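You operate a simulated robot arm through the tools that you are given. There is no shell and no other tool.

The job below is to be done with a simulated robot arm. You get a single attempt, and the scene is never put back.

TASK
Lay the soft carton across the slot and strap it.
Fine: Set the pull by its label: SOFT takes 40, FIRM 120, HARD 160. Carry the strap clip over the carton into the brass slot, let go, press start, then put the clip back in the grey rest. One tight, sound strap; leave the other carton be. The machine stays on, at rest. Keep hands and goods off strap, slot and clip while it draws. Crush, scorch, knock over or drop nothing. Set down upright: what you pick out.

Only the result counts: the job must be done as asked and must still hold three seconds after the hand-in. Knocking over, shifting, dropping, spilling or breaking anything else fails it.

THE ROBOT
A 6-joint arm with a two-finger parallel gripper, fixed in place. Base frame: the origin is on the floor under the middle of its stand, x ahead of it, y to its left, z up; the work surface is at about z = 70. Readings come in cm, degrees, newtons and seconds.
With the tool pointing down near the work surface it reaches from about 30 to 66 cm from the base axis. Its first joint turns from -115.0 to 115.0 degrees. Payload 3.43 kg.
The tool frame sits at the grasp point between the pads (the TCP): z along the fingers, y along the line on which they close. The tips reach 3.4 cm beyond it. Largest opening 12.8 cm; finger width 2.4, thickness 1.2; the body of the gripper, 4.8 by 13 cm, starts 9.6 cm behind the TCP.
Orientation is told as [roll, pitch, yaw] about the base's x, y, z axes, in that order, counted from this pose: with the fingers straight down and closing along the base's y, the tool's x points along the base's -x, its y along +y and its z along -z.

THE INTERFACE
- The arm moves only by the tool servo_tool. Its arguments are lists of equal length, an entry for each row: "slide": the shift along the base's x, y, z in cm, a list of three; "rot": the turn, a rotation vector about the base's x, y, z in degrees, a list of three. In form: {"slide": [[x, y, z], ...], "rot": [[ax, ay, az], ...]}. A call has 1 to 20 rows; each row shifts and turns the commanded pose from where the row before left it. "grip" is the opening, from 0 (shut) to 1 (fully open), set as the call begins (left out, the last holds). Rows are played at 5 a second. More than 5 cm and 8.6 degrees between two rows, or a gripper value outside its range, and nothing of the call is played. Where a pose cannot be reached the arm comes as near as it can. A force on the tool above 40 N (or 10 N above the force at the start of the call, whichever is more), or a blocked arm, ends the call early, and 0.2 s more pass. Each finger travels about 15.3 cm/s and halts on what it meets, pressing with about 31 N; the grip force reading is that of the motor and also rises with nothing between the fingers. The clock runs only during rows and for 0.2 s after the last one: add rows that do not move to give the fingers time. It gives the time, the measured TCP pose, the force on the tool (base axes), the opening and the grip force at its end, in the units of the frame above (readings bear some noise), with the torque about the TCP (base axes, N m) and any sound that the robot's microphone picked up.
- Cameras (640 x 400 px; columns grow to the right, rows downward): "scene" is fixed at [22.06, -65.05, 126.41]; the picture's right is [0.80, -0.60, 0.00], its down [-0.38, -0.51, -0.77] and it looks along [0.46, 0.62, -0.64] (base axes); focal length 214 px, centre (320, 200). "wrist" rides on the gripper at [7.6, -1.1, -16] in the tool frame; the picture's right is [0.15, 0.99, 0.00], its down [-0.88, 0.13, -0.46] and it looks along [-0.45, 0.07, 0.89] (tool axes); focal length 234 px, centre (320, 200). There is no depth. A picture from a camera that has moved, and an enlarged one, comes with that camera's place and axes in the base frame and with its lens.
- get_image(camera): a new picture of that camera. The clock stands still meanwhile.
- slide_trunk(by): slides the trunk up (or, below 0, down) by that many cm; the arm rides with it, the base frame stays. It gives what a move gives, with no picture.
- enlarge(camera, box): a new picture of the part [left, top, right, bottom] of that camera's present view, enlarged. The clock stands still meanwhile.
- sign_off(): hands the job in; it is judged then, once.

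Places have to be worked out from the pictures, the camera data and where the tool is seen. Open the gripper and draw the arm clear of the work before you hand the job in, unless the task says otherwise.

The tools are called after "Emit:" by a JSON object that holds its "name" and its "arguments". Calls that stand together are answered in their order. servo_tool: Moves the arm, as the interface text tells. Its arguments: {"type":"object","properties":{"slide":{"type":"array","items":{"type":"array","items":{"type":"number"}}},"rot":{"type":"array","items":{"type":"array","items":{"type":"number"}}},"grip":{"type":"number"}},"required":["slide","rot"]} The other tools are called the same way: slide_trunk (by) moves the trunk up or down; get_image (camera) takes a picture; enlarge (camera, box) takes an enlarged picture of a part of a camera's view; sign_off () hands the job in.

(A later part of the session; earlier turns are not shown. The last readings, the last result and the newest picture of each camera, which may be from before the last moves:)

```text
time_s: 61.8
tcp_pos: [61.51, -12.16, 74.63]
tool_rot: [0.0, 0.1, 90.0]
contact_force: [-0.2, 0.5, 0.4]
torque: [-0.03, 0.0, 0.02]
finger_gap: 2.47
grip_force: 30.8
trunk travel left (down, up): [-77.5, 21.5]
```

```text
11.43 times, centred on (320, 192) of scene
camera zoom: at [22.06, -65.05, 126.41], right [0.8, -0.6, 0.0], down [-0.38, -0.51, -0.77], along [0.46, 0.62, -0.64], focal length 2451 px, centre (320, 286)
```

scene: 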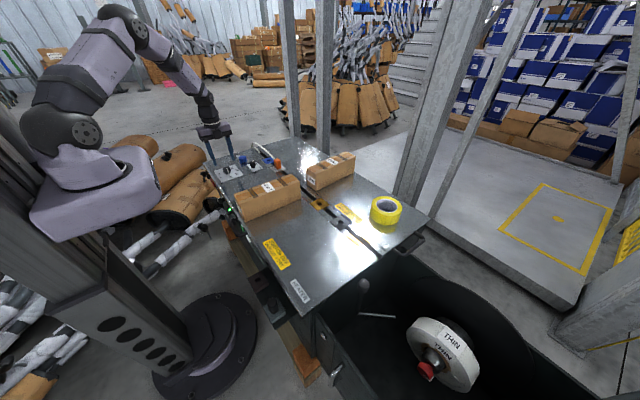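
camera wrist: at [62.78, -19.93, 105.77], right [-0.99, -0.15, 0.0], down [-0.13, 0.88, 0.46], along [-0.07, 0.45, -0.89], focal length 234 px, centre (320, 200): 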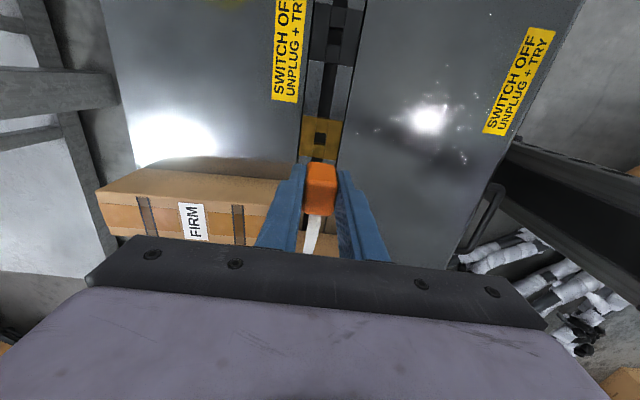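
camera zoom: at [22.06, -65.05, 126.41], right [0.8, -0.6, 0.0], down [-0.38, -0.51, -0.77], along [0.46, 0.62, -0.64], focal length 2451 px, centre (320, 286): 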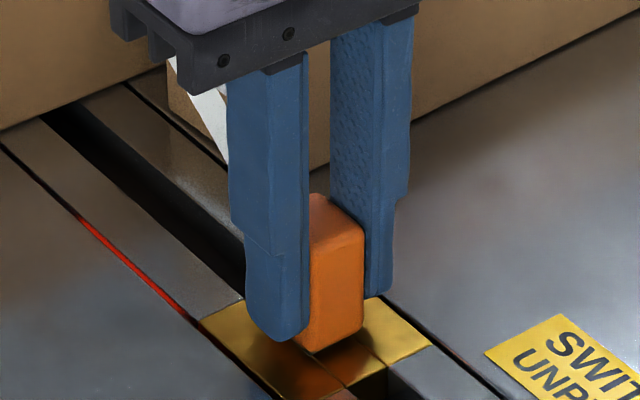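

The clip body is almost at the plate. I lower by tenths until the plate is felt.

Emit:
{"name": "servo_tool", "arguments": {"slide": [[0, 0, -0.1], [0, 0, 0]], "rot": [[0, 0, 0], [0, 0, 0]]}}

Emit:
{"name": "servo_tool", "arguments": {"slide": [[0, 0, -0.1], [0, 0, 0]], "rot": [[0, 0, 0], [0, 0, 0]]}}

```text
time_s: 62.4
tcp_pos: [61.57, -12.25, 74.43]
tool_rot: [0.0, 0.1, 90.0]
contact_force: [0.3, -1.0, -1.2]
torque: [0.01, -0.01, -0.03]
finger_gap: 2.48
grip_force: 30.9
trunk travel left (down, up): [-77.5, 21.5]
```

```text
time_s: 63.0
tcp_pos: [61.53, -12.22, 74.35]
tool_rot: [0.0, 0.0, 90.0]
contact_force: [-0.2, -0.5, -0.8]
torque: [0.0, -0.01, 0.0]
finger_gap: 2.48
grip_force: 30.8
trunk travel left (down, up): [-77.5, 21.5]
```

Still free. I go down a little further by tenths.

Emit:
{"name": "servo_tool", "arguments": {"slide": [[0, 0, -0.1], [0, 0, 0]], "rot": [[0, 0, 0], [0, 0, 0]]}}

Emit:
{"name": "enlarge", "arguments": {"camera": "scene", "box": [305, 180, 335, 205]}}

```text
time_s: 63.6
tcp_pos: [61.33, -12.1, 74.26]
tool_rot: [0.0, 0.0, 90.0]
contact_force: [0.3, -0.2, -0.3]
torque: [-0.01, 0.02, 0.0]
finger_gap: 2.49
grip_force: 31.0
trunk travel left (down, up): [-77.5, 21.5]
```

```text
16.00 times, centred on (320, 192) of scene
camera zoom: at [22.06, -65.05, 126.41], right [0.8, -0.6, 0.0], down [-0.38, -0.51, -0.77], along [0.46, 0.62, -0.64], focal length 3432 px, centre (320, 320)
```

zoom: 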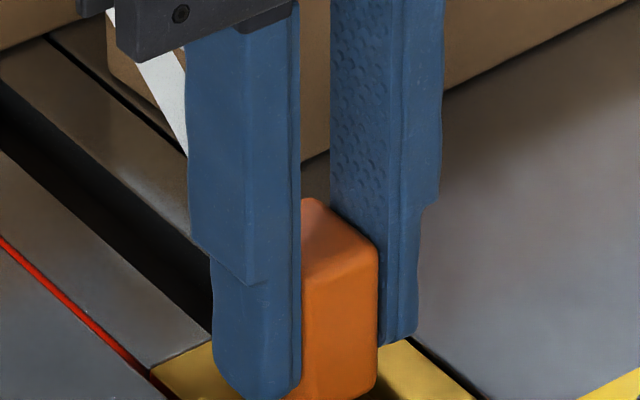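

I view slightly lower in the scene picture to see the clip's foot on the brass.

Emit:
{"name": "enlarge", "arguments": {"camera": "scene", "box": [305, 188, 335, 213]}}

Emit:
{"name": "enlarge", "arguments": {"camera": "wrist", "box": [260, 100, 380, 240]}}

```text
16.00 times, centred on (320, 200) of scene
camera zoom: at [22.06, -65.05, 126.41], right [0.8, -0.6, 0.0], down [-0.38, -0.51, -0.77], along [0.46, 0.62, -0.64], focal length 3432 px, centre (320, 192)
```

zoom: 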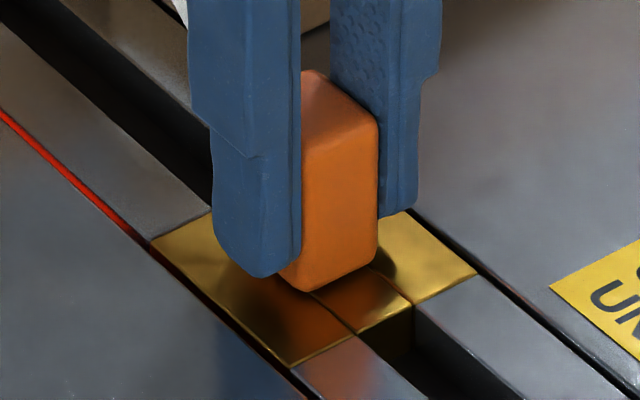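

```text
2.86 times, centred on (320, 170) of wrist
camera zoom: at [62.63, -19.88, 90.37], right [-0.99, -0.15, 0.0], down [-0.13, 0.88, 0.46], along [-0.07, 0.45, -0.89], focal length 669 px, centre (320, 286)
```

zoom: 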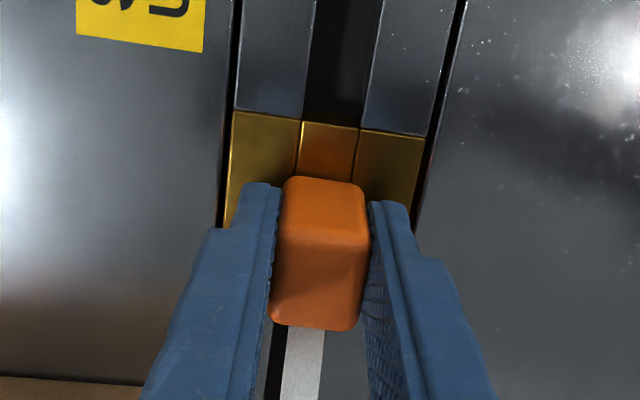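

The foot is nearly on the brass. I take another 0.15 cm and read the force, then again if free.

Emit:
{"name": "servo_tool", "arguments": {"slide": [[0, 0, -0.15], [0, 0, 0]], "rot": [[0, 0, 0], [0, 0, 0]]}}

Emit:
{"name": "servo_tool", "arguments": {"slide": [[0, 0, -0.1], [0, 0, 0]], "rot": [[0, 0, 0], [0, 0, 0]]}}

```text
time_s: 64.2
tcp_pos: [61.38, -12.28, 74.4]
tool_rot: [-0.2, 0.1, 90.0]
contact_force: [-0.9, 0.6, 9.7]
torque: [0.05, 0.16, 0.03]
finger_gap: 2.48
grip_force: 30.9
trunk travel left (down, up): [-77.5, 21.5]
```

```text
time_s: 64.8
tcp_pos: [61.49, -12.07, 74.38]
tool_rot: [-0.3, 0.1, 90.0]
contact_force: [-0.3, 1.3, 16.4]
torque: [0.15, 0.21, 0.05]
finger_gap: 2.51
grip_force: 30.8
trunk travel left (down, up): [-77.5, 21.5]
```

The clip is firmly seated (16 N). I back off 0.15 cm to ease the load and open the fingers.

Emit:
{"name": "servo_tool", "arguments": {"slide": [[0, 0, 0.15], [0, 0, 0], [0, 0, 0]], "rot": [[0, 0, 0], [0, 0, 0], [0, 0, 0]]}}

Emit:
{"name": "servo_tool", "arguments": {"slide": [[0, 0, 0], [0, 0, 0], [0, 0, 0]], "rot": [[0, 0, 0], [0, 0, 0], [0, 0, 0]], "grip": 0.42}}

Emit:
{"name": "enlarge", "arguments": {"camera": "wrist", "box": [250, 100, 390, 240]}}

Emit:
{"name": "enlarge", "arguments": {"camera": "scene", "box": [280, 160, 360, 215]}}

```text
time_s: 65.6
tcp_pos: [61.43, -12.33, 74.41]
tool_rot: [-0.2, 0.0, 90.0]
contact_force: [2.6, 0.6, 13.4]
torque: [0.08, -0.03, -0.03]
finger_gap: 2.47
grip_force: 30.9
trunk travel left (down, up): [-77.5, 21.5]
```

```text
time_s: 66.4
tcp_pos: [61.38, -12.21, 74.19]
tool_rot: [0.0, 0.0, 90.0]
contact_force: [0.4, 0.9, -1.2]
torque: [0.01, 0.0, 0.0]
finger_gap: 5.39
grip_force: 0.1
trunk travel left (down, up): [-77.5, 21.5]
```

```text
2.86 times, centred on (320, 170) of wrist
camera zoom: at [62.6, -19.91, 90.18], right [-0.99, -0.15, 0.0], down [-0.13, 0.88, 0.46], along [-0.07, 0.45, -0.89], focal length 669 px, centre (320, 286)
```

zoom: 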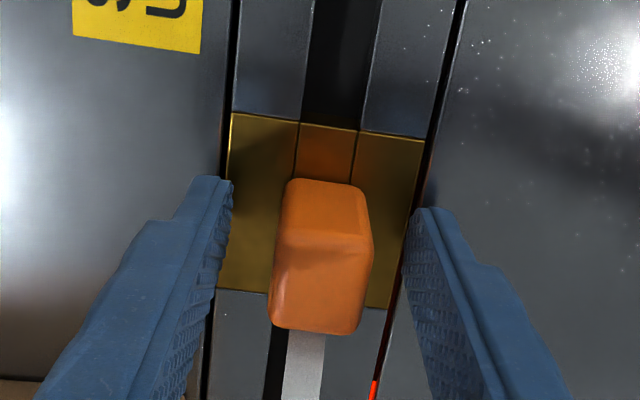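

```text
7.27 times, centred on (320, 188) of scene
camera zoom: at [22.06, -65.05, 126.41], right [0.8, -0.6, 0.0], down [-0.38, -0.51, -0.77], along [0.46, 0.62, -0.64], focal length 1560 px, centre (320, 291)
```

zoom: 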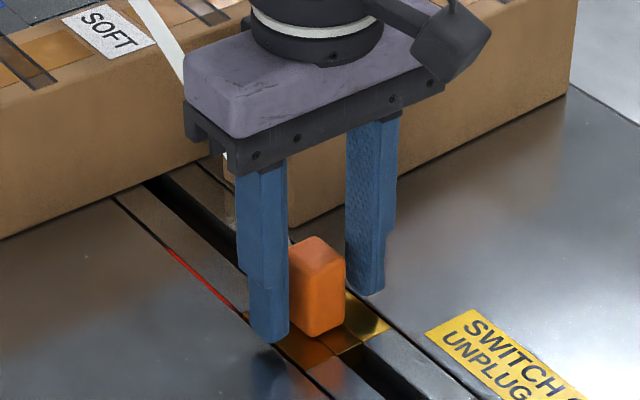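

The clip stands seated in the brass slot and the fingers are clear of it. I rise straight up.

Emit:
{"name": "servo_tool", "arguments": {"slide": [[0, 0, 0.8], [0, 0, 1.2], [0, 0, 1.8], [0, 0, 2.2], [0, 0, 2.5], [0, 0, 2.5], [0, 0, 2.5], [0, 0, 2.5], [0, 0, 2], [0, 0, 0]], "rot": [[0, 0, 0], [0, 0, 0], [0, 0, 0], [0, 0, 0], [0, 0, 0], [0, 0, 0], [0, 0, 0], [0, 0, 0], [0, 0, 0], [0, 0, 0]]}}

Emit:
{"name": "enlarge", "arguments": {"camera": "scene", "box": [220, 110, 380, 220]}}

Emit:
{"name": "get_image", "arguments": {"camera": "wrist"}}

```text
time_s: 68.6
tcp_pos: [61.46, -12.33, 92.2]
tool_rot: [0.0, 0.0, 90.1]
contact_force: [-0.2, -0.3, 0.1]
torque: [0.0, -0.04, 0.01]
finger_gap: 5.41
grip_force: 0.1
trunk travel left (down, up): [-77.5, 21.5]
```

```text
3.64 times, centred on (300, 165) of scene
camera zoom: at [22.06, -65.05, 126.41], right [0.8, -0.6, 0.0], down [-0.38, -0.51, -0.77], along [0.46, 0.62, -0.64], focal length 780 px, centre (393, 327)
```

zoom: 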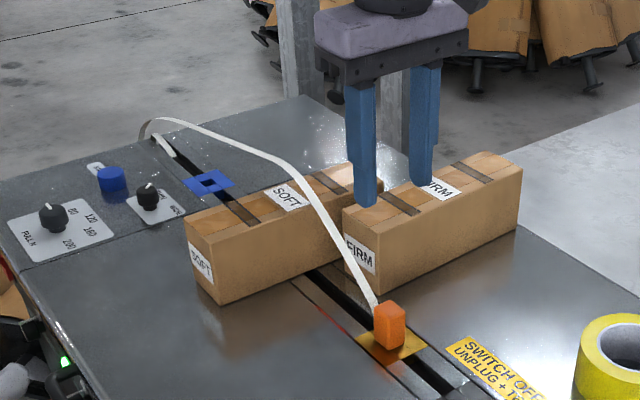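

```text
taken
camera wrist: at [62.77, -19.98, 108.18], right [-0.99, -0.15, 0.0], down [-0.13, 0.88, 0.46], along [-0.07, 0.45, -0.89], focal length 234 px, centre (320, 200)
```

wrist: 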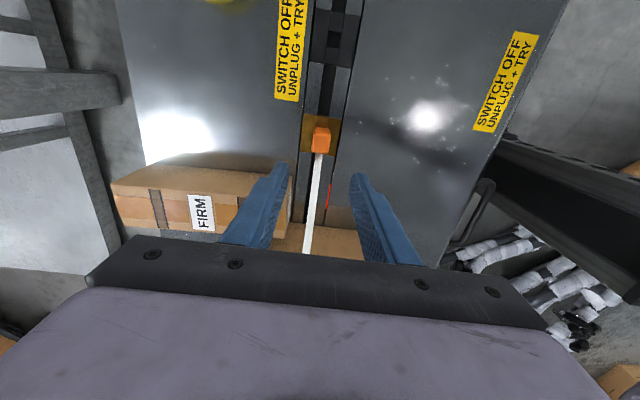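

The strap runs from the feed over the middle of the soft carton to the seated clip, clear of FIRM. I move at height to above START (49.3, 40.2), closing the fingers on the way.

Emit:
{"name": "servo_tool", "arguments": {"slide": [[-0.8, 1.5, 0], [-1, 2.5, 0], [-1, 3, 0], [-1, 3, 0], [-1, 3, 0], [-1, 3, 0], [-1, 3, 0], [-1, 3, 0], [-1, 3, 0], [-1, 3, 0], [-1, 3, 0], [-0.8, 3, 0], [-0.56, 3, 0], [0, 3, 0], [0, 3, 0], [0, 3, 0], [0, 3, 0], [0, 2.5, 0], [0, 1, 0], [0, 0, 0]], "rot": [[0, 0, 0], [0, 0, 0], [0, 0, 0], [0, 0, 0], [0, 0, 0], [0, 0, 0], [0, 0, 0], [0, 0, 0], [0, 0, 0], [0, 0, 0], [0, 0, 0], [0, 0, 0], [0, 0, 0], [0, 0, 0], [0, 0, 0], [0, 0, 0], [0, 0, 0], [0, 0, 0], [0, 0, 0], [0, 0, 0]], "grip": 0.0}}

Emit:
{"name": "get_image", "arguments": {"camera": "wrist"}}

Emit:
{"name": "get_image", "arguments": {"camera": "scene"}}

```text
time_s: 72.8
tcp_pos: [49.4, 40.11, 92.15]
tool_rot: [-0.1, -0.1, 90.0]
contact_force: [0.3, -0.2, 0.9]
torque: [0.04, 0.02, 0.02]
finger_gap: 0.01
grip_force: 31.1
trunk travel left (down, up): [-77.5, 21.5]
```

```text
taken
camera wrist: at [50.66, 32.53, 108.15], right [-0.99, -0.15, 0.0], down [-0.13, 0.88, 0.46], along [-0.07, 0.45, -0.89], focal length 234 px, centre (320, 200)
```

wrist: 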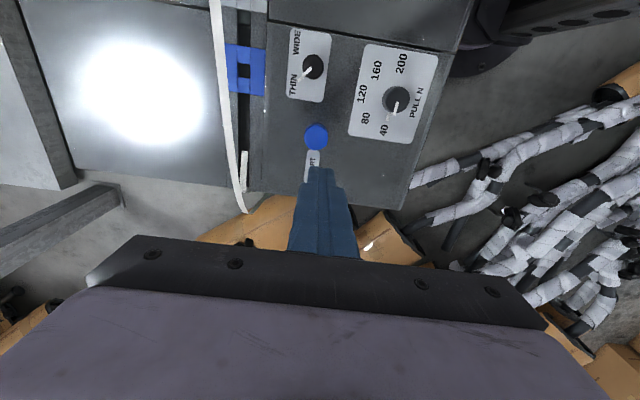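

```text
taken
```

scene: 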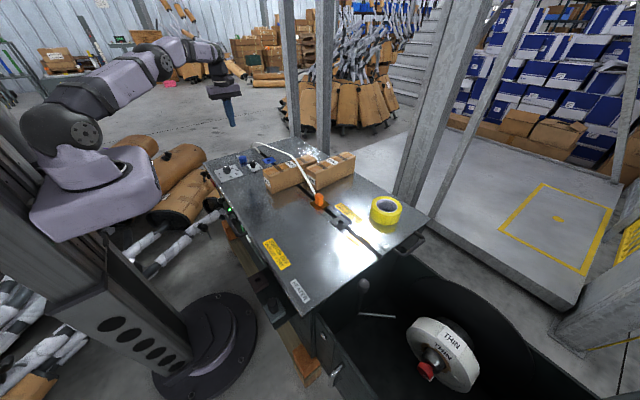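

I enlarge around the START button to centre on it.

Emit:
{"name": "enlarge", "arguments": {"camera": "wrist", "box": [270, 90, 370, 210]}}

```text
3.33 times, centred on (320, 150) of wrist
camera zoom: at [50.66, 32.53, 108.15], right [-0.99, -0.15, 0.0], down [-0.13, 0.88, 0.46], along [-0.07, 0.45, -0.89], focal length 781 px, centre (320, 367)
```

zoom: 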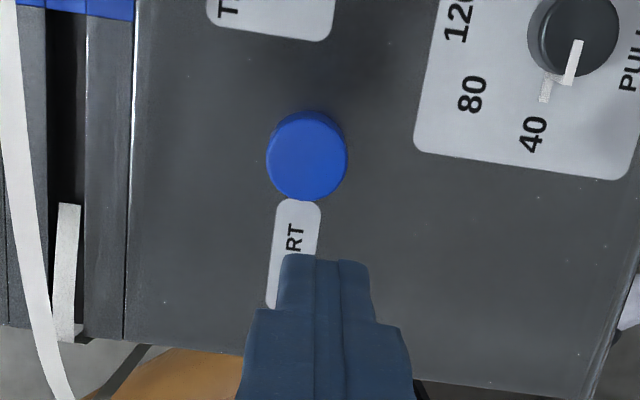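

The button's centre is best at (50.0, 40.5) with its top near z 71. I shift over it and lower to about 1.5 cm above.

Emit:
{"name": "servo_tool", "arguments": {"slide": [[0.3, 0.2, -1], [0.3, 0.25, -2], [0, 0, -2.5], [0, 0, -2.5], [0, 0, -2.5], [0, 0, -2.5], [0, 0, -2], [0, 0, -1], [0, 0, 0]], "rot": [[0, 0, 0], [0, 0, 0], [0, 0, 0], [0, 0, 0], [0, 0, 0], [0, 0, 0], [0, 0, 0], [0, 0, 0], [0, 0, 0]]}}

Emit:
{"name": "get_image", "arguments": {"camera": "wrist"}}

Emit:
{"name": "enlarge", "arguments": {"camera": "scene", "box": [205, 110, 285, 180]}}

```text
time_s: 74.8
tcp_pos: [50.07, 40.4, 75.99]
tool_rot: [-0.1, 0.0, 89.9]
contact_force: [0.2, 0.1, -0.7]
torque: [0.02, 0.0, 0.04]
finger_gap: 0.0
grip_force: 31.0
trunk travel left (down, up): [-77.5, 21.5]
```

```text
taken
camera wrist: at [51.22, 32.86, 91.97], right [-0.99, -0.15, 0.0], down [-0.13, 0.88, 0.46], along [-0.07, 0.45, -0.89], focal length 234 px, centre (320, 200)
```

wrist: 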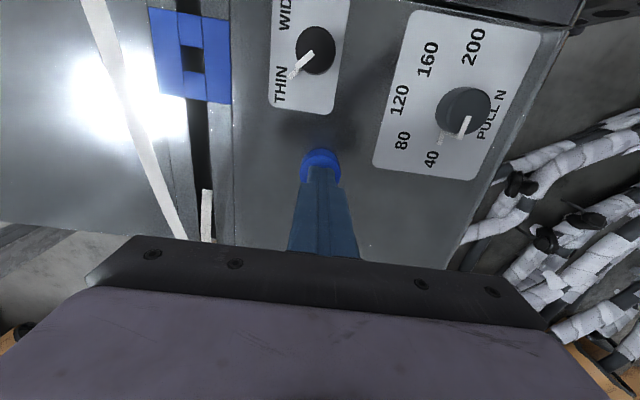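

```text
5.71 times, centred on (245, 145) of scene
camera zoom: at [22.06, -65.05, 126.41], right [0.8, -0.6, 0.0], down [-0.38, -0.51, -0.77], along [0.46, 0.62, -0.64], focal length 1226 px, centre (749, 514)
```

zoom: 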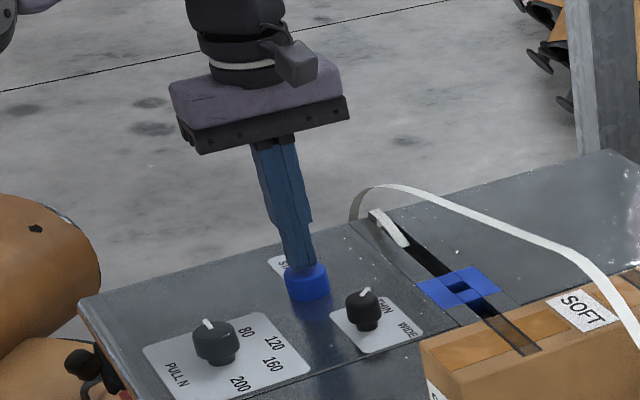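

The closed fingertips are centred over START. I press down in small steps and watch force and sound.

Emit:
{"name": "servo_tool", "arguments": {"slide": [[0, 0, -0.4], [0, 0, -0.4], [0, 0, -0.3], [0, 0, 0]], "rot": [[0, 0, 0], [0, 0, 0], [0, 0, 0], [0, 0, 0]]}}

```text
time_s: 75.8
tcp_pos: [49.81, 40.23, 75.19]
tool_rot: [0.0, 0.1, 89.9]
contact_force: [-0.1, 1.4, 0.9]
torque: [0.0, 0.0, -0.01]
finger_gap: 0.0
grip_force: 30.8
out of reach, approached as far as the arm can: row 3
trunk travel left (down, up): [-77.5, 21.5]
heard: click
```

A click was heard, so the button seems pressed. I lift off the button and look at what the machine does, keeping well away from the strap.

Emit:
{"name": "servo_tool", "arguments": {"slide": [[0, 0, 0.6], [0, 0, 1], [0, 0, 1.5]], "rot": [[0, 0, 0], [0, 0, 0], [0, 0, 0]]}}

Emit:
{"name": "get_image", "arguments": {"camera": "scene"}}

Emit:
{"name": "enlarge", "arguments": {"camera": "scene", "box": [205, 110, 365, 220]}}

```text
time_s: 76.6
tcp_pos: [49.91, 40.56, 78.27]
tool_rot: [0.1, 0.2, 90.0]
contact_force: [-0.5, -0.5, 0.3]
torque: [0.01, -0.02, -0.02]
finger_gap: 0.01
grip_force: 31.6
trunk travel left (down, up): [-77.5, 21.5]
```

```text
taken
```

scene: 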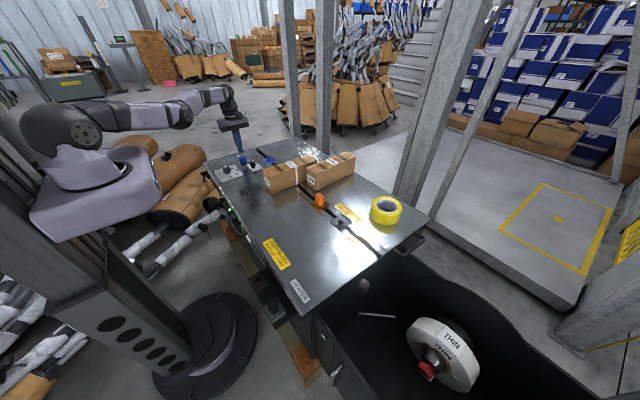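

```text
3.64 times, centred on (285, 165) of scene
camera zoom: at [22.06, -65.05, 126.41], right [0.8, -0.6, 0.0], down [-0.38, -0.51, -0.77], along [0.46, 0.62, -0.64], focal length 780 px, centre (447, 327)
```

zoom: 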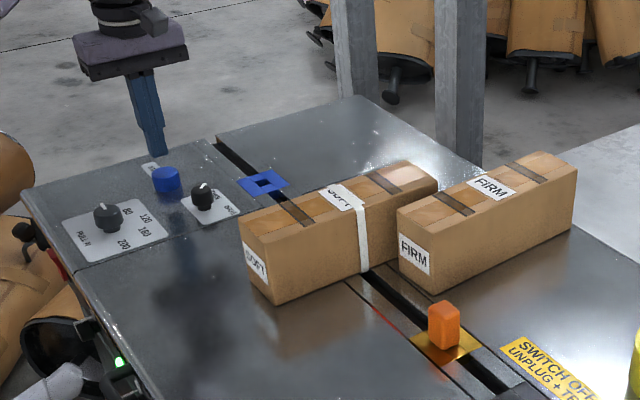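

The strap has drawn tight around the soft carton. I stay clear and wait some seconds to let it weld and come to rest, listening for sounds.

Emit:
{"name": "servo_tool", "arguments": {"slide": [[0, 0, 1], [0, 0, 1.5], [0, 0, 2], [0, 0, 2], [0, 0, 0], [0, 0, 0], [0, 0, 0], [0, 0, 0], [0, 0, 0], [0, 0, 0], [0, 0, 0], [0, 0, 0]], "rot": [[0, 0, 0], [0, 0, 0], [0, 0, 0], [0, 0, 0], [0, 0, 0], [0, 0, 0], [0, 0, 0], [0, 0, 0], [0, 0, 0], [0, 0, 0], [0, 0, 0], [0, 0, 0]]}}

Emit:
{"name": "enlarge", "arguments": {"camera": "scene", "box": [205, 110, 365, 220]}}

```text
time_s: 79.2
tcp_pos: [50.03, 40.73, 84.71]
tool_rot: [0.2, 0.2, 90.1]
contact_force: [0.3, -1.8, 0.5]
torque: [0.01, -0.03, 0.04]
finger_gap: 0.0
grip_force: 31.7
out of reach, approached as far as the arm can: row 1
trunk travel left (down, up): [-77.5, 21.5]
```

```text
3.64 times, centred on (285, 165) of scene
camera zoom: at [22.06, -65.05, 126.41], right [0.8, -0.6, 0.0], down [-0.38, -0.51, -0.77], along [0.46, 0.62, -0.64], focal length 780 px, centre (447, 327)
```

zoom: 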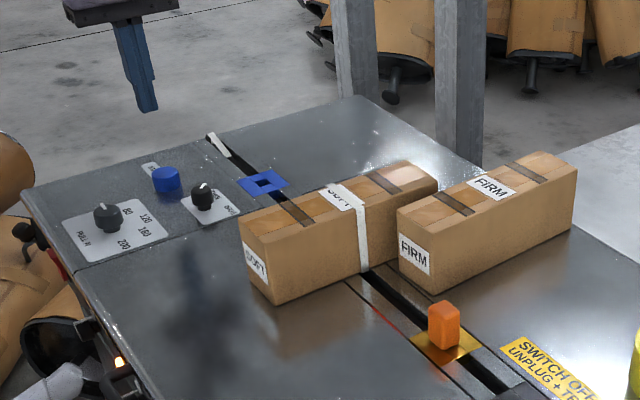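

The machine's lamp has turned amber, so it is still in its cycle. I keep waiting clear of it.

Emit:
{"name": "servo_tool", "arguments": {"slide": [[0, 0, 0], [0, 0, 0], [0, 0, 0], [0, 0, 0], [0, 0, 0], [0, 0, 0], [0, 0, 0], [0, 0, 0], [0, 0, 0], [0, 0, 0], [0, 0, 0], [0, 0, 0], [0, 0, 0], [0, 0, 0], [0, 0, 0]], "rot": [[0, 0, 0], [0, 0, 0], [0, 0, 0], [0, 0, 0], [0, 0, 0], [0, 0, 0], [0, 0, 0], [0, 0, 0], [0, 0, 0], [0, 0, 0], [0, 0, 0], [0, 0, 0], [0, 0, 0], [0, 0, 0], [0, 0, 0]]}}

Emit:
{"name": "enlarge", "arguments": {"camera": "scene", "box": [205, 110, 365, 220]}}

```text
time_s: 82.4
tcp_pos: [50.12, 40.79, 84.7]
tool_rot: [0.1, 0.1, 90.1]
contact_force: [-0.6, 0.1, 0.2]
torque: [-0.03, -0.01, 0.02]
finger_gap: 0.01
grip_force: 31.2
trunk travel left (down, up): [-77.5, 21.5]
```

```text
3.64 times, centred on (285, 165) of scene
camera zoom: at [22.06, -65.05, 126.41], right [0.8, -0.6, 0.0], down [-0.38, -0.51, -0.77], along [0.46, 0.62, -0.64], focal length 780 px, centre (447, 327)
```

zoom: 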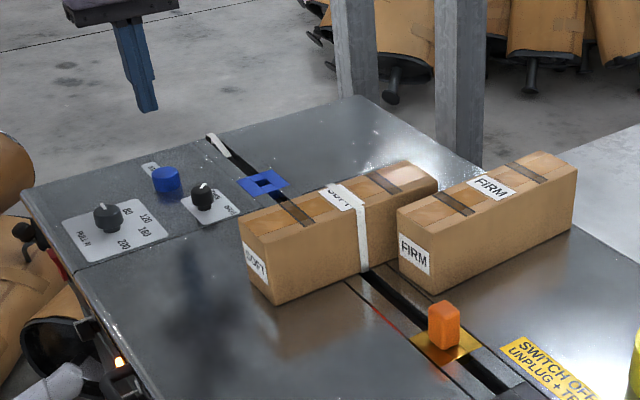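

I enlarge the lamp, the strap and the clip while it is still amber.

Emit:
{"name": "enlarge", "arguments": {"camera": "scene", "box": [205, 185, 265, 235]}}

Emit:
{"name": "enlarge", "arguments": {"camera": "scene", "box": [270, 145, 340, 215]}}

Emit:
{"name": "servo_tool", "arguments": {"slide": [[0, 0, 0], [0, 0, 0], [0, 0, 0], [0, 0, 0], [0, 0, 0], [0, 0, 0], [0, 0, 0], [0, 0, 0], [0, 0, 0], [0, 0, 0]], "rot": [[0, 0, 0], [0, 0, 0], [0, 0, 0], [0, 0, 0], [0, 0, 0], [0, 0, 0], [0, 0, 0], [0, 0, 0], [0, 0, 0], [0, 0, 0]]}}

Emit:
{"name": "enlarge", "arguments": {"camera": "scene", "box": [205, 110, 365, 220]}}

```text
8.00 times, centred on (235, 210) of scene
camera zoom: at [22.06, -65.05, 126.41], right [0.8, -0.6, 0.0], down [-0.38, -0.51, -0.77], along [0.46, 0.62, -0.64], focal length 1716 px, centre (1000, 120)
```

zoom: 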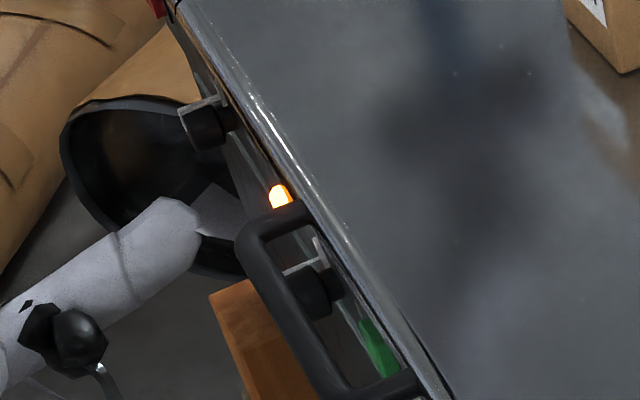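

```text
5.71 times, centred on (305, 180) of scene
camera zoom: at [22.06, -65.05, 126.41], right [0.8, -0.6, 0.0], down [-0.38, -0.51, -0.77], along [0.46, 0.62, -0.64], focal length 1226 px, centre (406, 314)
```

zoom: 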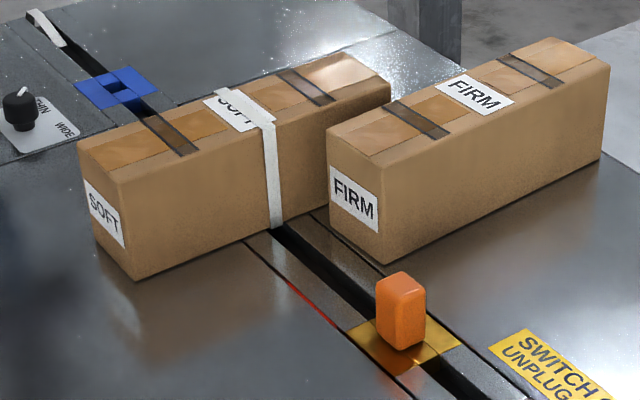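

```text
time_s: 84.6
tcp_pos: [50.01, 40.79, 84.76]
tool_rot: [0.3, 0.1, 90.0]
contact_force: [-0.9, 0.2, -0.2]
torque: [-0.01, -0.05, -0.01]
finger_gap: 0.01
grip_force: 30.8
trunk travel left (down, up): [-77.5, 21.5]
```

```text
3.64 times, centred on (285, 165) of scene
camera zoom: at [22.06, -65.05, 126.41], right [0.8, -0.6, 0.0], down [-0.38, -0.51, -0.77], along [0.46, 0.62, -0.64], focal length 780 px, centre (447, 327)
```

zoom: 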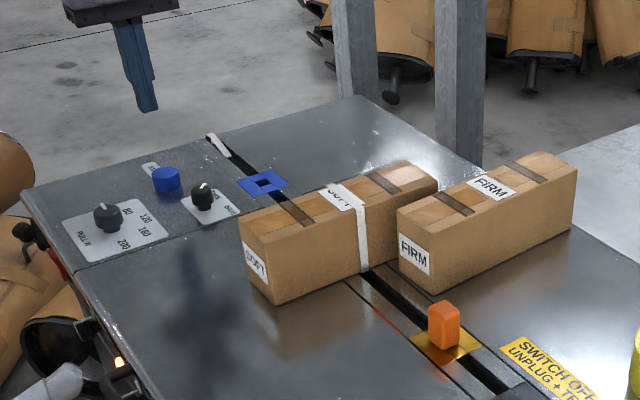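

The strap is snug around the carton, but the lamp is still amber, perhaps while the weld cools. I wait longer before touching the clip.

Emit:
{"name": "servo_tool", "arguments": {"slide": [[0, 0, 0], [0, 0, 0], [0, 0, 0], [0, 0, 0], [0, 0, 0], [0, 0, 0], [0, 0, 0], [0, 0, 0], [0, 0, 0], [0, 0, 0], [0, 0, 0], [0, 0, 0], [0, 0, 0], [0, 0, 0], [0, 0, 0], [0, 0, 0], [0, 0, 0], [0, 0, 0], [0, 0, 0], [0, 0, 0]], "rot": [[0, 0, 0], [0, 0, 0], [0, 0, 0], [0, 0, 0], [0, 0, 0], [0, 0, 0], [0, 0, 0], [0, 0, 0], [0, 0, 0], [0, 0, 0], [0, 0, 0], [0, 0, 0], [0, 0, 0], [0, 0, 0], [0, 0, 0], [0, 0, 0], [0, 0, 0], [0, 0, 0], [0, 0, 0], [0, 0, 0]]}}

Emit:
{"name": "servo_tool", "arguments": {"slide": [[0, 0, 0], [0, 0, 0], [0, 0, 0], [0, 0, 0], [0, 0, 0], [0, 0, 0], [0, 0, 0], [0, 0, 0], [0, 0, 0], [0, 0, 0], [0, 0, 0], [0, 0, 0], [0, 0, 0], [0, 0, 0], [0, 0, 0], [0, 0, 0], [0, 0, 0], [0, 0, 0], [0, 0, 0], [0, 0, 0]], "rot": [[0, 0, 0], [0, 0, 0], [0, 0, 0], [0, 0, 0], [0, 0, 0], [0, 0, 0], [0, 0, 0], [0, 0, 0], [0, 0, 0], [0, 0, 0], [0, 0, 0], [0, 0, 0], [0, 0, 0], [0, 0, 0], [0, 0, 0], [0, 0, 0], [0, 0, 0], [0, 0, 0], [0, 0, 0], [0, 0, 0]]}}

Emit:
{"name": "enlarge", "arguments": {"camera": "scene", "box": [205, 110, 365, 220]}}

```text
time_s: 88.8
tcp_pos: [50.13, 40.74, 84.78]
tool_rot: [0.0, 0.1, 90.0]
contact_force: [0.1, 0.4, 0.3]
torque: [-0.01, 0.02, 0.01]
finger_gap: 0.0
grip_force: 31.0
trunk travel left (down, up): [-77.5, 21.5]
```

```text
time_s: 93.0
tcp_pos: [50.13, 40.71, 84.77]
tool_rot: [0.2, 0.1, 89.9]
contact_force: [0.1, 0.0, 1.0]
torque: [0.03, -0.03, 0.02]
finger_gap: 0.0
grip_force: 30.9
trunk travel left (down, up): [-77.5, 21.5]
```

```text
3.64 times, centred on (285, 165) of scene
camera zoom: at [22.06, -65.05, 126.41], right [0.8, -0.6, 0.0], down [-0.38, -0.51, -0.77], along [0.46, 0.62, -0.64], focal length 780 px, centre (447, 327)
```

zoom: 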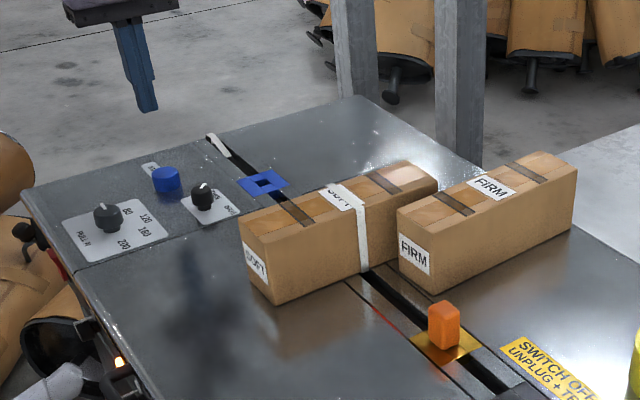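

The lamp has stayed amber for 17 s with the strap tight, so I take the draw as finished and the machine as waiting for the clip. I move up and over the rest with the fingers opening, to settle the reach problem there before fetching the clip.

Emit:
{"name": "servo_tool", "arguments": {"slide": [[0, 0, 2], [0, 0, 3], [0, 0, 3], [0, 0, 3], [0.5, -1.5, 1], [1.1, -2, 0], [1.5, -2.2, 0], [1.5, -2.2, 0], [1.5, -2.2, 0], [1.5, -2.2, 0], [1.5, -2.2, 0], [1.2, -2, 0], [1, -1.3, 0], [0, 0, 0]], "rot": [[0, 0, 0], [0, 0, 0], [0, 0, 0], [0, 0, 0], [0, 0, 0], [0, 0, 0], [0, 0, 0], [0, 0, 0], [0, 0, 0], [0, 0, 0], [0, 0, 0], [0, 0, 0], [0, 0, 0], [0, 0, 0]], "grip": 0.42}}

Emit:
{"name": "slide_trunk", "arguments": {"by": -8}}

Emit:
{"name": "get_image", "arguments": {"camera": "wrist"}}

Emit:
{"name": "get_image", "arguments": {"camera": "scene"}}

```text
time_s: 96.0
tcp_pos: [60.84, 22.33, 96.46]
tool_rot: [0.0, 0.1, 90.0]
contact_force: [-0.3, -0.3, -0.6]
torque: [-0.02, -0.05, 0.02]
finger_gap: 5.36
grip_force: 0.1
out of reach, approached as far as the arm can: row 4, 6, 12, 13
trunk travel left (down, up): [-77.5, 21.5]
```

```text
time_s: 97.2
tcp_pos: [60.77, 22.29, 88.52]
tool_rot: [0.0, 0.0, 90.0]
contact_force: [0.3, -0.5, 1.2]
torque: [-0.01, -0.04, 0.01]
finger_gap: 5.4
grip_force: 0.0
trunk travel left (down, up): [-69.5, 29.5]
```

```text
taken
camera wrist: at [62.0, 14.68, 104.49], right [-0.99, -0.15, 0.0], down [-0.13, 0.88, 0.46], along [-0.07, 0.45, -0.89], focal length 234 px, centre (320, 200)
```

wrist: 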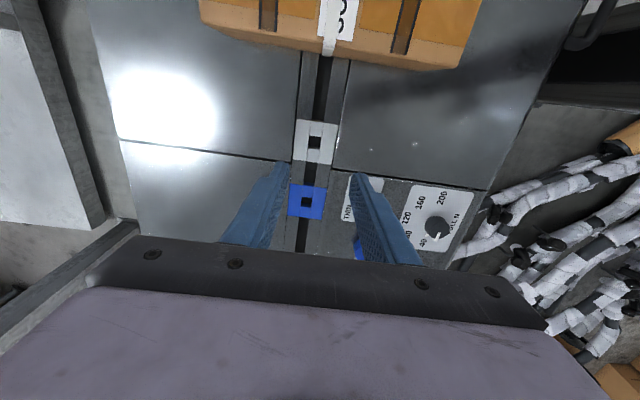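

```text
taken
```

scene: 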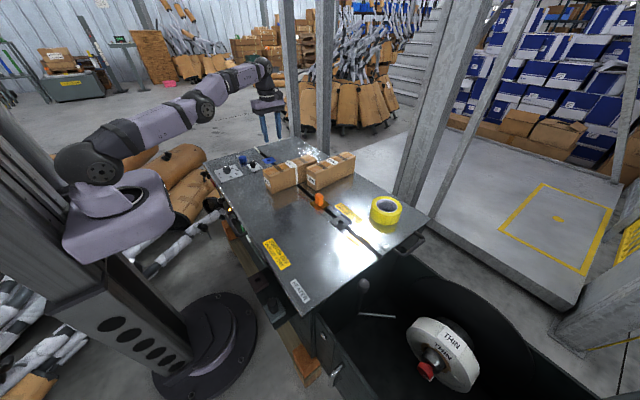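

Reach is best near TCP z 85 at the old trunk height, so a total lowering of about 5 cm suits both the carry and the rest. I raise the trunk by 3, then go back over to the brass slot at height.

Emit:
{"name": "slide_trunk", "arguments": {"by": 3}}

Emit:
{"name": "servo_tool", "arguments": {"slide": [[0, -1, 0], [0, -2, 0], [0.05, -2, 0], [0.05, -2, 0], [0.1, -2, 0], [0.1, -2, 0], [0.1, -2, 0], [0.1, -2, 0], [0.1, -2, 0], [0.1, -2, 0], [0, -2, 0], [0, -2, 0], [0, -2, 0], [0, -2, 0], [0, -2, 0], [0, -2, 0], [0, -2, 0], [0, -1.5, 0], [0, 0, 0]], "rot": [[0, 0, 0], [0, 0, 0], [0, 0, 0], [0, 0, 0], [0, 0, 0], [0, 0, 0], [0, 0, 0], [0, 0, 0], [0, 0, 0], [0, 0, 0], [0, 0, 0], [0, 0, 0], [0, 0, 0], [0, 0, 0], [0, 0, 0], [0, 0, 0], [0, 0, 0], [0, 0, 0], [0, 0, 0]], "grip": 0.45}}

Emit:
{"name": "get_image", "arguments": {"camera": "wrist"}}

Emit:
{"name": "enlarge", "arguments": {"camera": "wrist", "box": [260, 80, 400, 240]}}

```text
time_s: 97.9
tcp_pos: [60.69, 22.33, 91.62]
tool_rot: [0.0, 0.0, 90.0]
contact_force: [0.3, 0.7, 0.7]
torque: [0.0, 0.01, 0.01]
finger_gap: 5.4
grip_force: 0.2
trunk travel left (down, up): [-72.5, 26.5]
```

```text
time_s: 101.9
tcp_pos: [63.98, -11.31, 92.06]
tool_rot: [0.0, 0.0, 90.1]
contact_force: [-0.4, 0.5, 0.7]
torque: [-0.03, 0.01, 0.0]
finger_gap: 5.73
grip_force: 0.0
out of reach, approached as far as the arm can: row 2, 3, 4, 5, 6, 7, 13, 17
trunk travel left (down, up): [-72.5, 26.5]
```

```text
taken
camera wrist: at [65.17, -18.95, 108.12], right [-0.99, -0.15, 0.0], down [-0.13, 0.88, 0.46], along [-0.07, 0.45, -0.89], focal length 234 px, centre (320, 200)
```

wrist: 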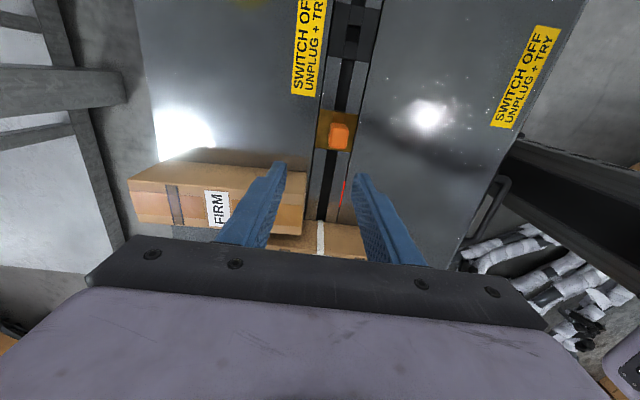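

```text
2.50 times, centred on (330, 160) of wrist
camera zoom: at [65.17, -18.95, 108.12], right [-0.99, -0.15, 0.0], down [-0.13, 0.88, 0.46], along [-0.07, 0.45, -0.89], focal length 585 px, centre (295, 300)
```

zoom: 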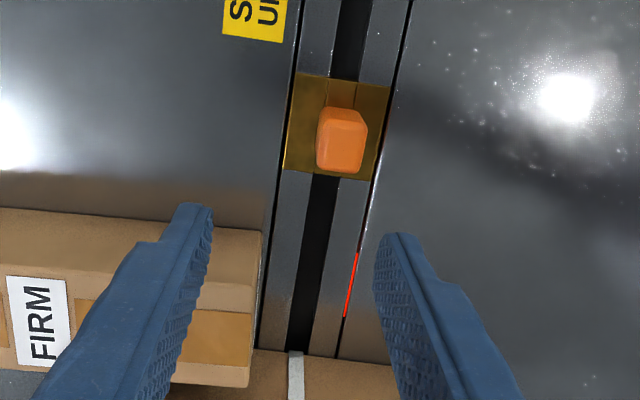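

The reach limit let the tool slip outward to x 64. I bring it back to (61.45, −12.2) and lower part of the way, where reach is good.

Emit:
{"name": "servo_tool", "arguments": {"slide": [[-0.9, -0.3, 0], [-0.9, -0.3, -0.5], [-0.7, -0.3, -1], [0, 0, -1.5], [0, 0, -2], [0, 0, -2], [0, 0, -1.5], [0, 0, 0]], "rot": [[0, 0, 0], [0, 0, 0], [0, 0, 0], [0, 0, 0], [0, 0, 0], [0, 0, 0], [0, 0, 0], [0, 0, 0]]}}

Emit:
{"name": "enlarge", "arguments": {"camera": "wrist", "box": [250, 80, 390, 240]}}

Emit:
{"name": "enlarge", "arguments": {"camera": "scene", "box": [280, 145, 360, 215]}}

```text
time_s: 103.7
tcp_pos: [64.42, -12.77, 83.99]
tool_rot: [0.2, 0.0, 89.9]
contact_force: [-0.4, -0.3, 0.5]
torque: [0.02, -0.01, -0.01]
finger_gap: 5.75
grip_force: 0.0
out of reach, approached as far as the arm can: row 1, 2, 3, 5, 7
trunk travel left (down, up): [-72.5, 26.5]
```

```text
2.50 times, centred on (320, 160) of wrist
camera zoom: at [65.75, -20.42, 99.99], right [-0.99, -0.15, 0.0], down [-0.13, 0.88, 0.46], along [-0.07, 0.45, -0.89], focal length 585 px, centre (320, 300)
```

zoom: 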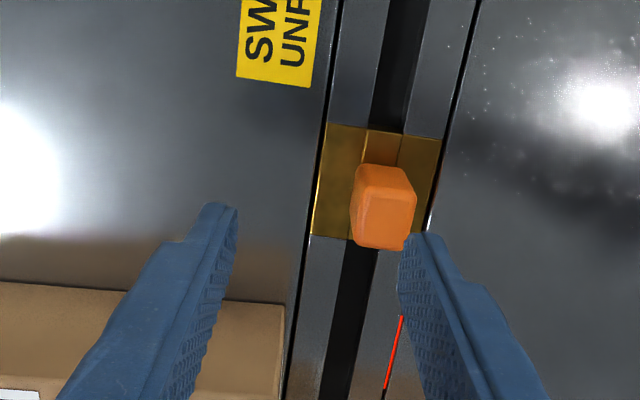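

```text
5.71 times, centred on (320, 180) of scene
camera zoom: at [22.06, -65.05, 126.41], right [0.8, -0.6, 0.0], down [-0.38, -0.51, -0.77], along [0.46, 0.62, -0.64], focal length 1226 px, centre (320, 314)
```

zoom: 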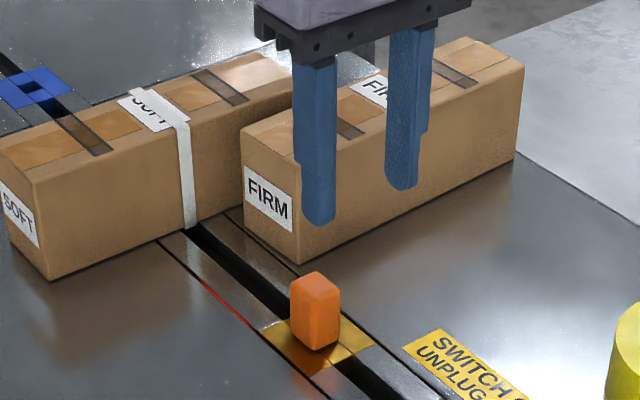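

The arm is almost fully stretched here, and it answers inward commands badly. I try many tiny inward steps to let the elbow bend.

Emit:
{"name": "servo_tool", "arguments": {"slide": [[-0.1, 0.02, 0], [-0.1, 0.02, 0], [-0.1, 0.02, 0], [-0.1, 0.02, 0], [-0.15, 0.02, 0], [-0.15, 0.02, 0], [-0.2, 0.04, 0], [-0.2, 0.04, 0], [0, 0, 0]], "rot": [[0, 0, 0], [0, 0, 0], [0, 0, 0], [0, 0, 0], [0, 0, 0], [0, 0, 0], [0, 0, 0], [0, 0, 0], [0, 0, 0]]}}

```text
time_s: 105.7
tcp_pos: [64.47, -12.92, 84.13]
tool_rot: [0.2, 0.1, 90.0]
contact_force: [-0.8, 0.5, -0.5]
torque: [-0.03, 0.01, -0.01]
finger_gap: 5.8
grip_force: 0.1
out of reach, approached as far as the arm can: row 4, 6, 8
trunk travel left (down, up): [-72.5, 26.5]
```

The tiny steps fail because the elbow is dead straight. At this spot (z 84, y −13) the space inward is free, so I try one larger inward step to break out.

Emit:
{"name": "servo_tool", "arguments": {"slide": [[-4.5, 0.8, 0], [0, 0, 0]], "rot": [[0, 0, 0], [0, 0, 0]]}}

```text
time_s: 106.3
tcp_pos: [64.47, -12.81, 84.15]
tool_rot: [0.1, -0.1, 90.0]
contact_force: [0.1, -0.3, -0.7]
torque: [0.04, 0.0, -0.01]
finger_gap: 5.78
grip_force: 0.0
out of reach, approached as far as the arm can: row 1
trunk travel left (down, up): [-72.5, 26.5]
```

Still stuck. I combine an inward step with an upward one so the command is not along the stretched arm's line.

Emit:
{"name": "servo_tool", "arguments": {"slide": [[-3.3, 0.6, 3.5], [0, 0, 0]], "rot": [[0, 0, 0], [0, 0, 0]]}}

```text
time_s: 106.9
tcp_pos: [63.97, -12.86, 87.57]
tool_rot: [0.0, 0.1, 90.0]
contact_force: [-1.0, 0.1, -0.2]
torque: [0.02, 0.04, -0.03]
finger_gap: 5.78
grip_force: 0.1
out of reach, approached as far as the arm can: row 1
trunk travel left (down, up): [-72.5, 26.5]
```

It moved up along the limit only. Now a downward and inward step, which should flex the elbow the right way.

Emit:
{"name": "servo_tool", "arguments": {"slide": [[-3.3, 0.6, -3.5], [0, 0, 0]], "rot": [[0, 0, 0], [0, 0, 0]]}}

Emit:
{"name": "get_image", "arguments": {"camera": "scene"}}

```text
time_s: 107.5
tcp_pos: [64.28, -12.99, 86.08]
tool_rot: [0.2, 0.0, 90.0]
contact_force: [-0.1, 0.0, 0.4]
torque: [-0.02, 0.0, 0.01]
finger_gap: 5.77
grip_force: 0.0
out of reach, approached as far as the arm can: row 1
trunk travel left (down, up): [-72.5, 26.5]
```

```text
taken
```

scene: 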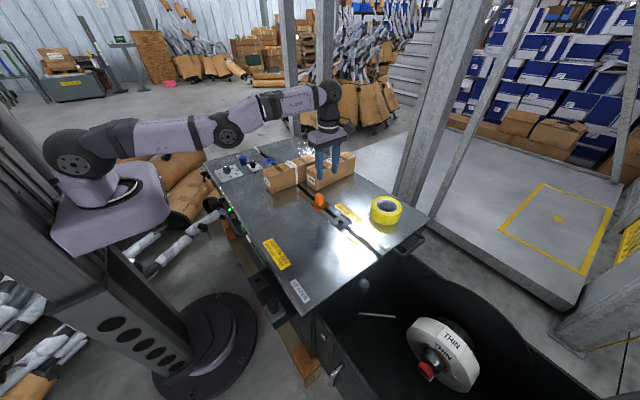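

The lamp is green again, so the machine is at rest. The picture shows the elbow slightly over-stretched (bent the wrong way), so I raise the trunk for room and then push out and down to swing the elbow back through straight.

Emit:
{"name": "slide_trunk", "arguments": {"by": 12}}

Emit:
{"name": "servo_tool", "arguments": {"slide": [[1.5, -0.3, -3], [1, -0.2, -4], [0, 0, 0]], "rot": [[0, 0, 0], [0, 0, 0], [0, 0, 0]]}}

Emit:
{"name": "get_image", "arguments": {"camera": "scene"}}

```text
time_s: 109.0
tcp_pos: [64.38, -12.97, 98.09]
tool_rot: [0.0, 0.0, 90.0]
contact_force: [-0.3, 0.0, -0.3]
torque: [0.02, 0.02, -0.01]
finger_gap: 5.78
grip_force: 0.1
trunk travel left (down, up): [-84.5, 14.5]
```

```text
time_s: 109.8
tcp_pos: [64.68, -13.04, 92.11]
tool_rot: [0.1, -0.1, 90.0]
contact_force: [-0.5, 0.3, -0.8]
torque: [0.05, -0.02, 0.03]
finger_gap: 5.76
grip_force: 0.0
out of reach, approached as far as the arm can: row 1, 2
trunk travel left (down, up): [-84.5, 14.5]
```

```text
taken
```

scene: 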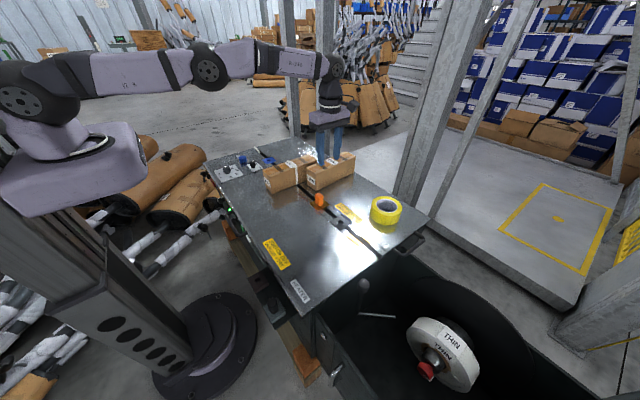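

The arm is now at the straight position. I continue downward and slightly inward, expecting the elbow to flex the right way.

Emit:
{"name": "servo_tool", "arguments": {"slide": [[-0.5, 0.1, -4], [-1.5, 0.2, -3], [0, 0, 0]], "rot": [[0, 0, 0], [0, 0, 0], [0, 0, 0]]}}

```text
time_s: 110.6
tcp_pos: [62.73, -13.02, 85.36]
tool_rot: [0.0, 0.0, 90.0]
contact_force: [-0.4, 0.3, 0.1]
torque: [-0.02, -0.04, -0.03]
finger_gap: 5.75
grip_force: 0.1
trunk travel left (down, up): [-84.5, 14.5]
```

The elbow is back in its proper bend with no reach warning. I draw inward and up to a comfortable pose, then lower the trunk so that the rest later lies within easy reach.

Emit:
{"name": "servo_tool", "arguments": {"slide": [[-2, 0.1, 0], [-2.5, 0.1, 1], [-2.5, 0.1, 2], [-2, 0.1, 3], [-1, 0.1, 3], [0, 0, 3], [0, 0, 3], [0, 0, 0]], "rot": [[0, 0, 0], [0, 0, 0], [0, 0, 0], [0, 0, 0], [0, 0, 0], [0, 0, 0], [0, 0, 0], [0, 0, 0]]}}

Emit:
{"name": "slide_trunk", "arguments": {"by": -15.5}}

Emit:
{"name": "get_image", "arguments": {"camera": "scene"}}

Emit:
{"name": "get_image", "arguments": {"camera": "wrist"}}

```text
time_s: 112.4
tcp_pos: [52.83, -12.26, 100.05]
tool_rot: [0.2, 0.0, 90.1]
contact_force: [-0.2, 0.1, 0.5]
torque: [-0.02, 0.01, 0.0]
finger_gap: 5.77
grip_force: 0.1
trunk travel left (down, up): [-84.5, 14.5]
```

```text
time_s: 114.2
tcp_pos: [52.88, -12.26, 84.54]
tool_rot: [0.1, 0.0, 90.0]
contact_force: [0.8, -0.2, -0.2]
torque: [-0.02, 0.01, 0.0]
finger_gap: 5.77
grip_force: 0.0
trunk travel left (down, up): [-69.0, 30.0]
```

```text
taken
```

scene: 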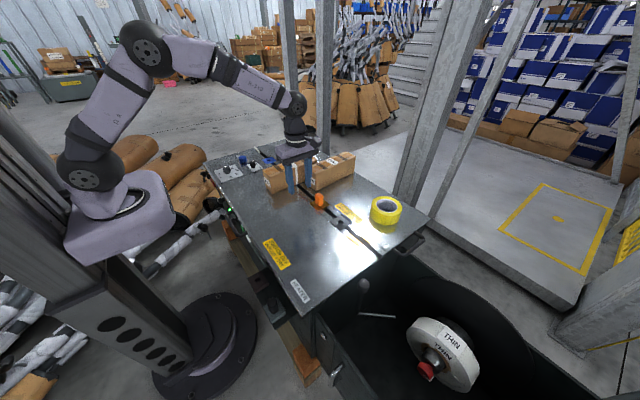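

```text
taken
camera wrist: at [54.07, -19.9, 100.43], right [-0.99, -0.15, 0.0], down [-0.13, 0.88, 0.46], along [-0.07, 0.45, -0.89], focal length 234 px, centre (320, 200)
```

wrist: 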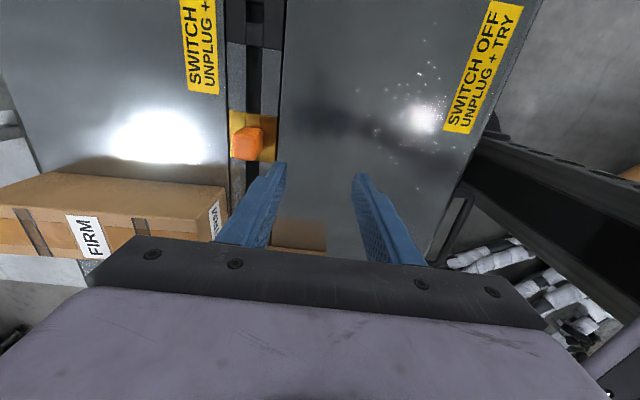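

The arm is properly bent again and the lamp is green. I move out over the clip in the brass slot at z 84.5.

Emit:
{"name": "servo_tool", "arguments": {"slide": [[1, 0, 0], [1.5, 0, 0], [2, 0, 0], [2, 0, 0], [1.2, 0, 0], [0.85, 0.05, 0], [0, 0, 0]], "rot": [[0, 0, 0], [0, 0, 0], [0, 0, 0], [0, 0, 0], [0, 0, 0], [0, 0, 0], [0, 0, 0]], "grip": 0.45}}

Emit:
{"name": "enlarge", "arguments": {"camera": "wrist", "box": [260, 90, 390, 230]}}

```text
time_s: 115.8
tcp_pos: [61.63, -12.18, 84.45]
tool_rot: [0.1, 0.0, 90.0]
contact_force: [0.4, -0.2, 0.1]
torque: [0.0, 0.01, 0.0]
finger_gap: 5.75
grip_force: 0.1
trunk travel left (down, up): [-69.0, 30.0]
```

```text
2.86 times, centred on (325, 160) of wrist
camera zoom: at [62.8, -19.81, 100.4], right [-0.99, -0.15, 0.0], down [-0.13, 0.88, 0.46], along [-0.07, 0.45, -0.89], focal length 669 px, centre (306, 314)
```

zoom: 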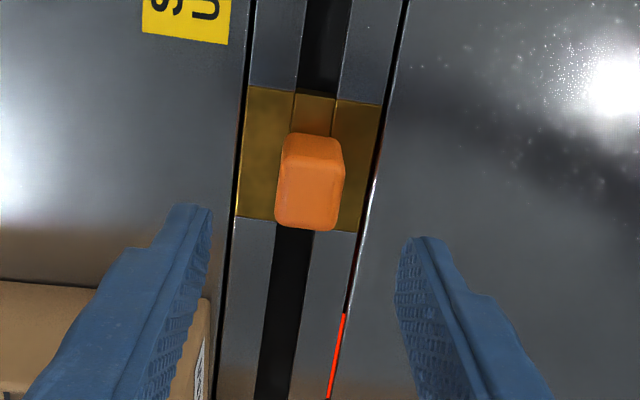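

The clip centre is at about (61.48, −11.85). I shift (−0.1, +0.2) and descend to z 77, then to 74.3.

Emit:
{"name": "servo_tool", "arguments": {"slide": [[-0.1, 0.2, -1], [0, 0, -1.5], [0, 0, -1.5], [0, 0, -1.5], [0, 0, -1.2], [0, 0, -0.8], [0, 0, 0]], "rot": [[0, 0, 0], [0, 0, 0], [0, 0, 0], [0, 0, 0], [0, 0, 0], [0, 0, 0], [0, 0, 0]]}}

Emit:
{"name": "enlarge", "arguments": {"camera": "wrist", "box": [250, 110, 390, 230]}}

Emit:
{"name": "enlarge", "arguments": {"camera": "scene", "box": [270, 145, 350, 215]}}

```text
time_s: 117.4
tcp_pos: [61.14, -12.03, 76.86]
tool_rot: [0.0, 0.0, 90.0]
contact_force: [-0.2, 0.1, -0.2]
torque: [0.01, 0.02, 0.02]
finger_gap: 5.76
grip_force: 0.1
trunk travel left (down, up): [-69.0, 30.0]
```

```text
3.33 times, centred on (320, 170) of wrist
camera zoom: at [62.39, -19.64, 92.83], right [-0.99, -0.15, 0.0], down [-0.13, 0.88, 0.46], along [-0.07, 0.45, -0.89], focal length 781 px, centre (320, 300)
```

zoom: 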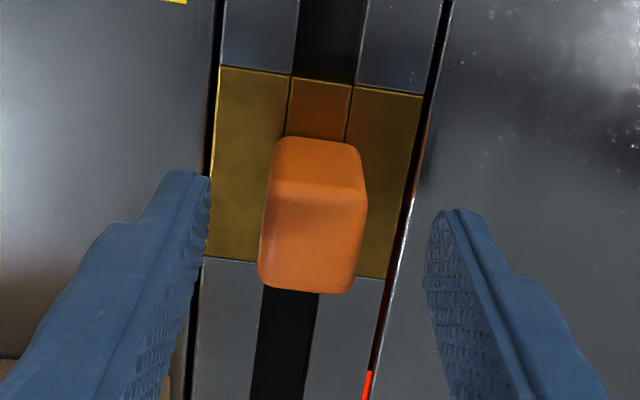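

```text
5.71 times, centred on (310, 180) of scene
camera zoom: at [22.06, -65.05, 126.41], right [0.8, -0.6, 0.0], down [-0.38, -0.51, -0.77], along [0.46, 0.62, -0.64], focal length 1226 px, centre (377, 314)
```

zoom: 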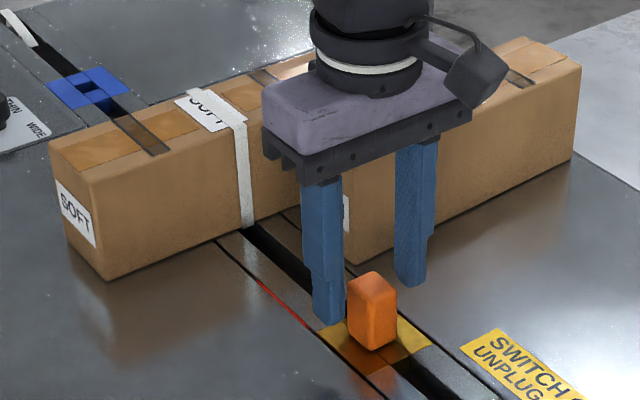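

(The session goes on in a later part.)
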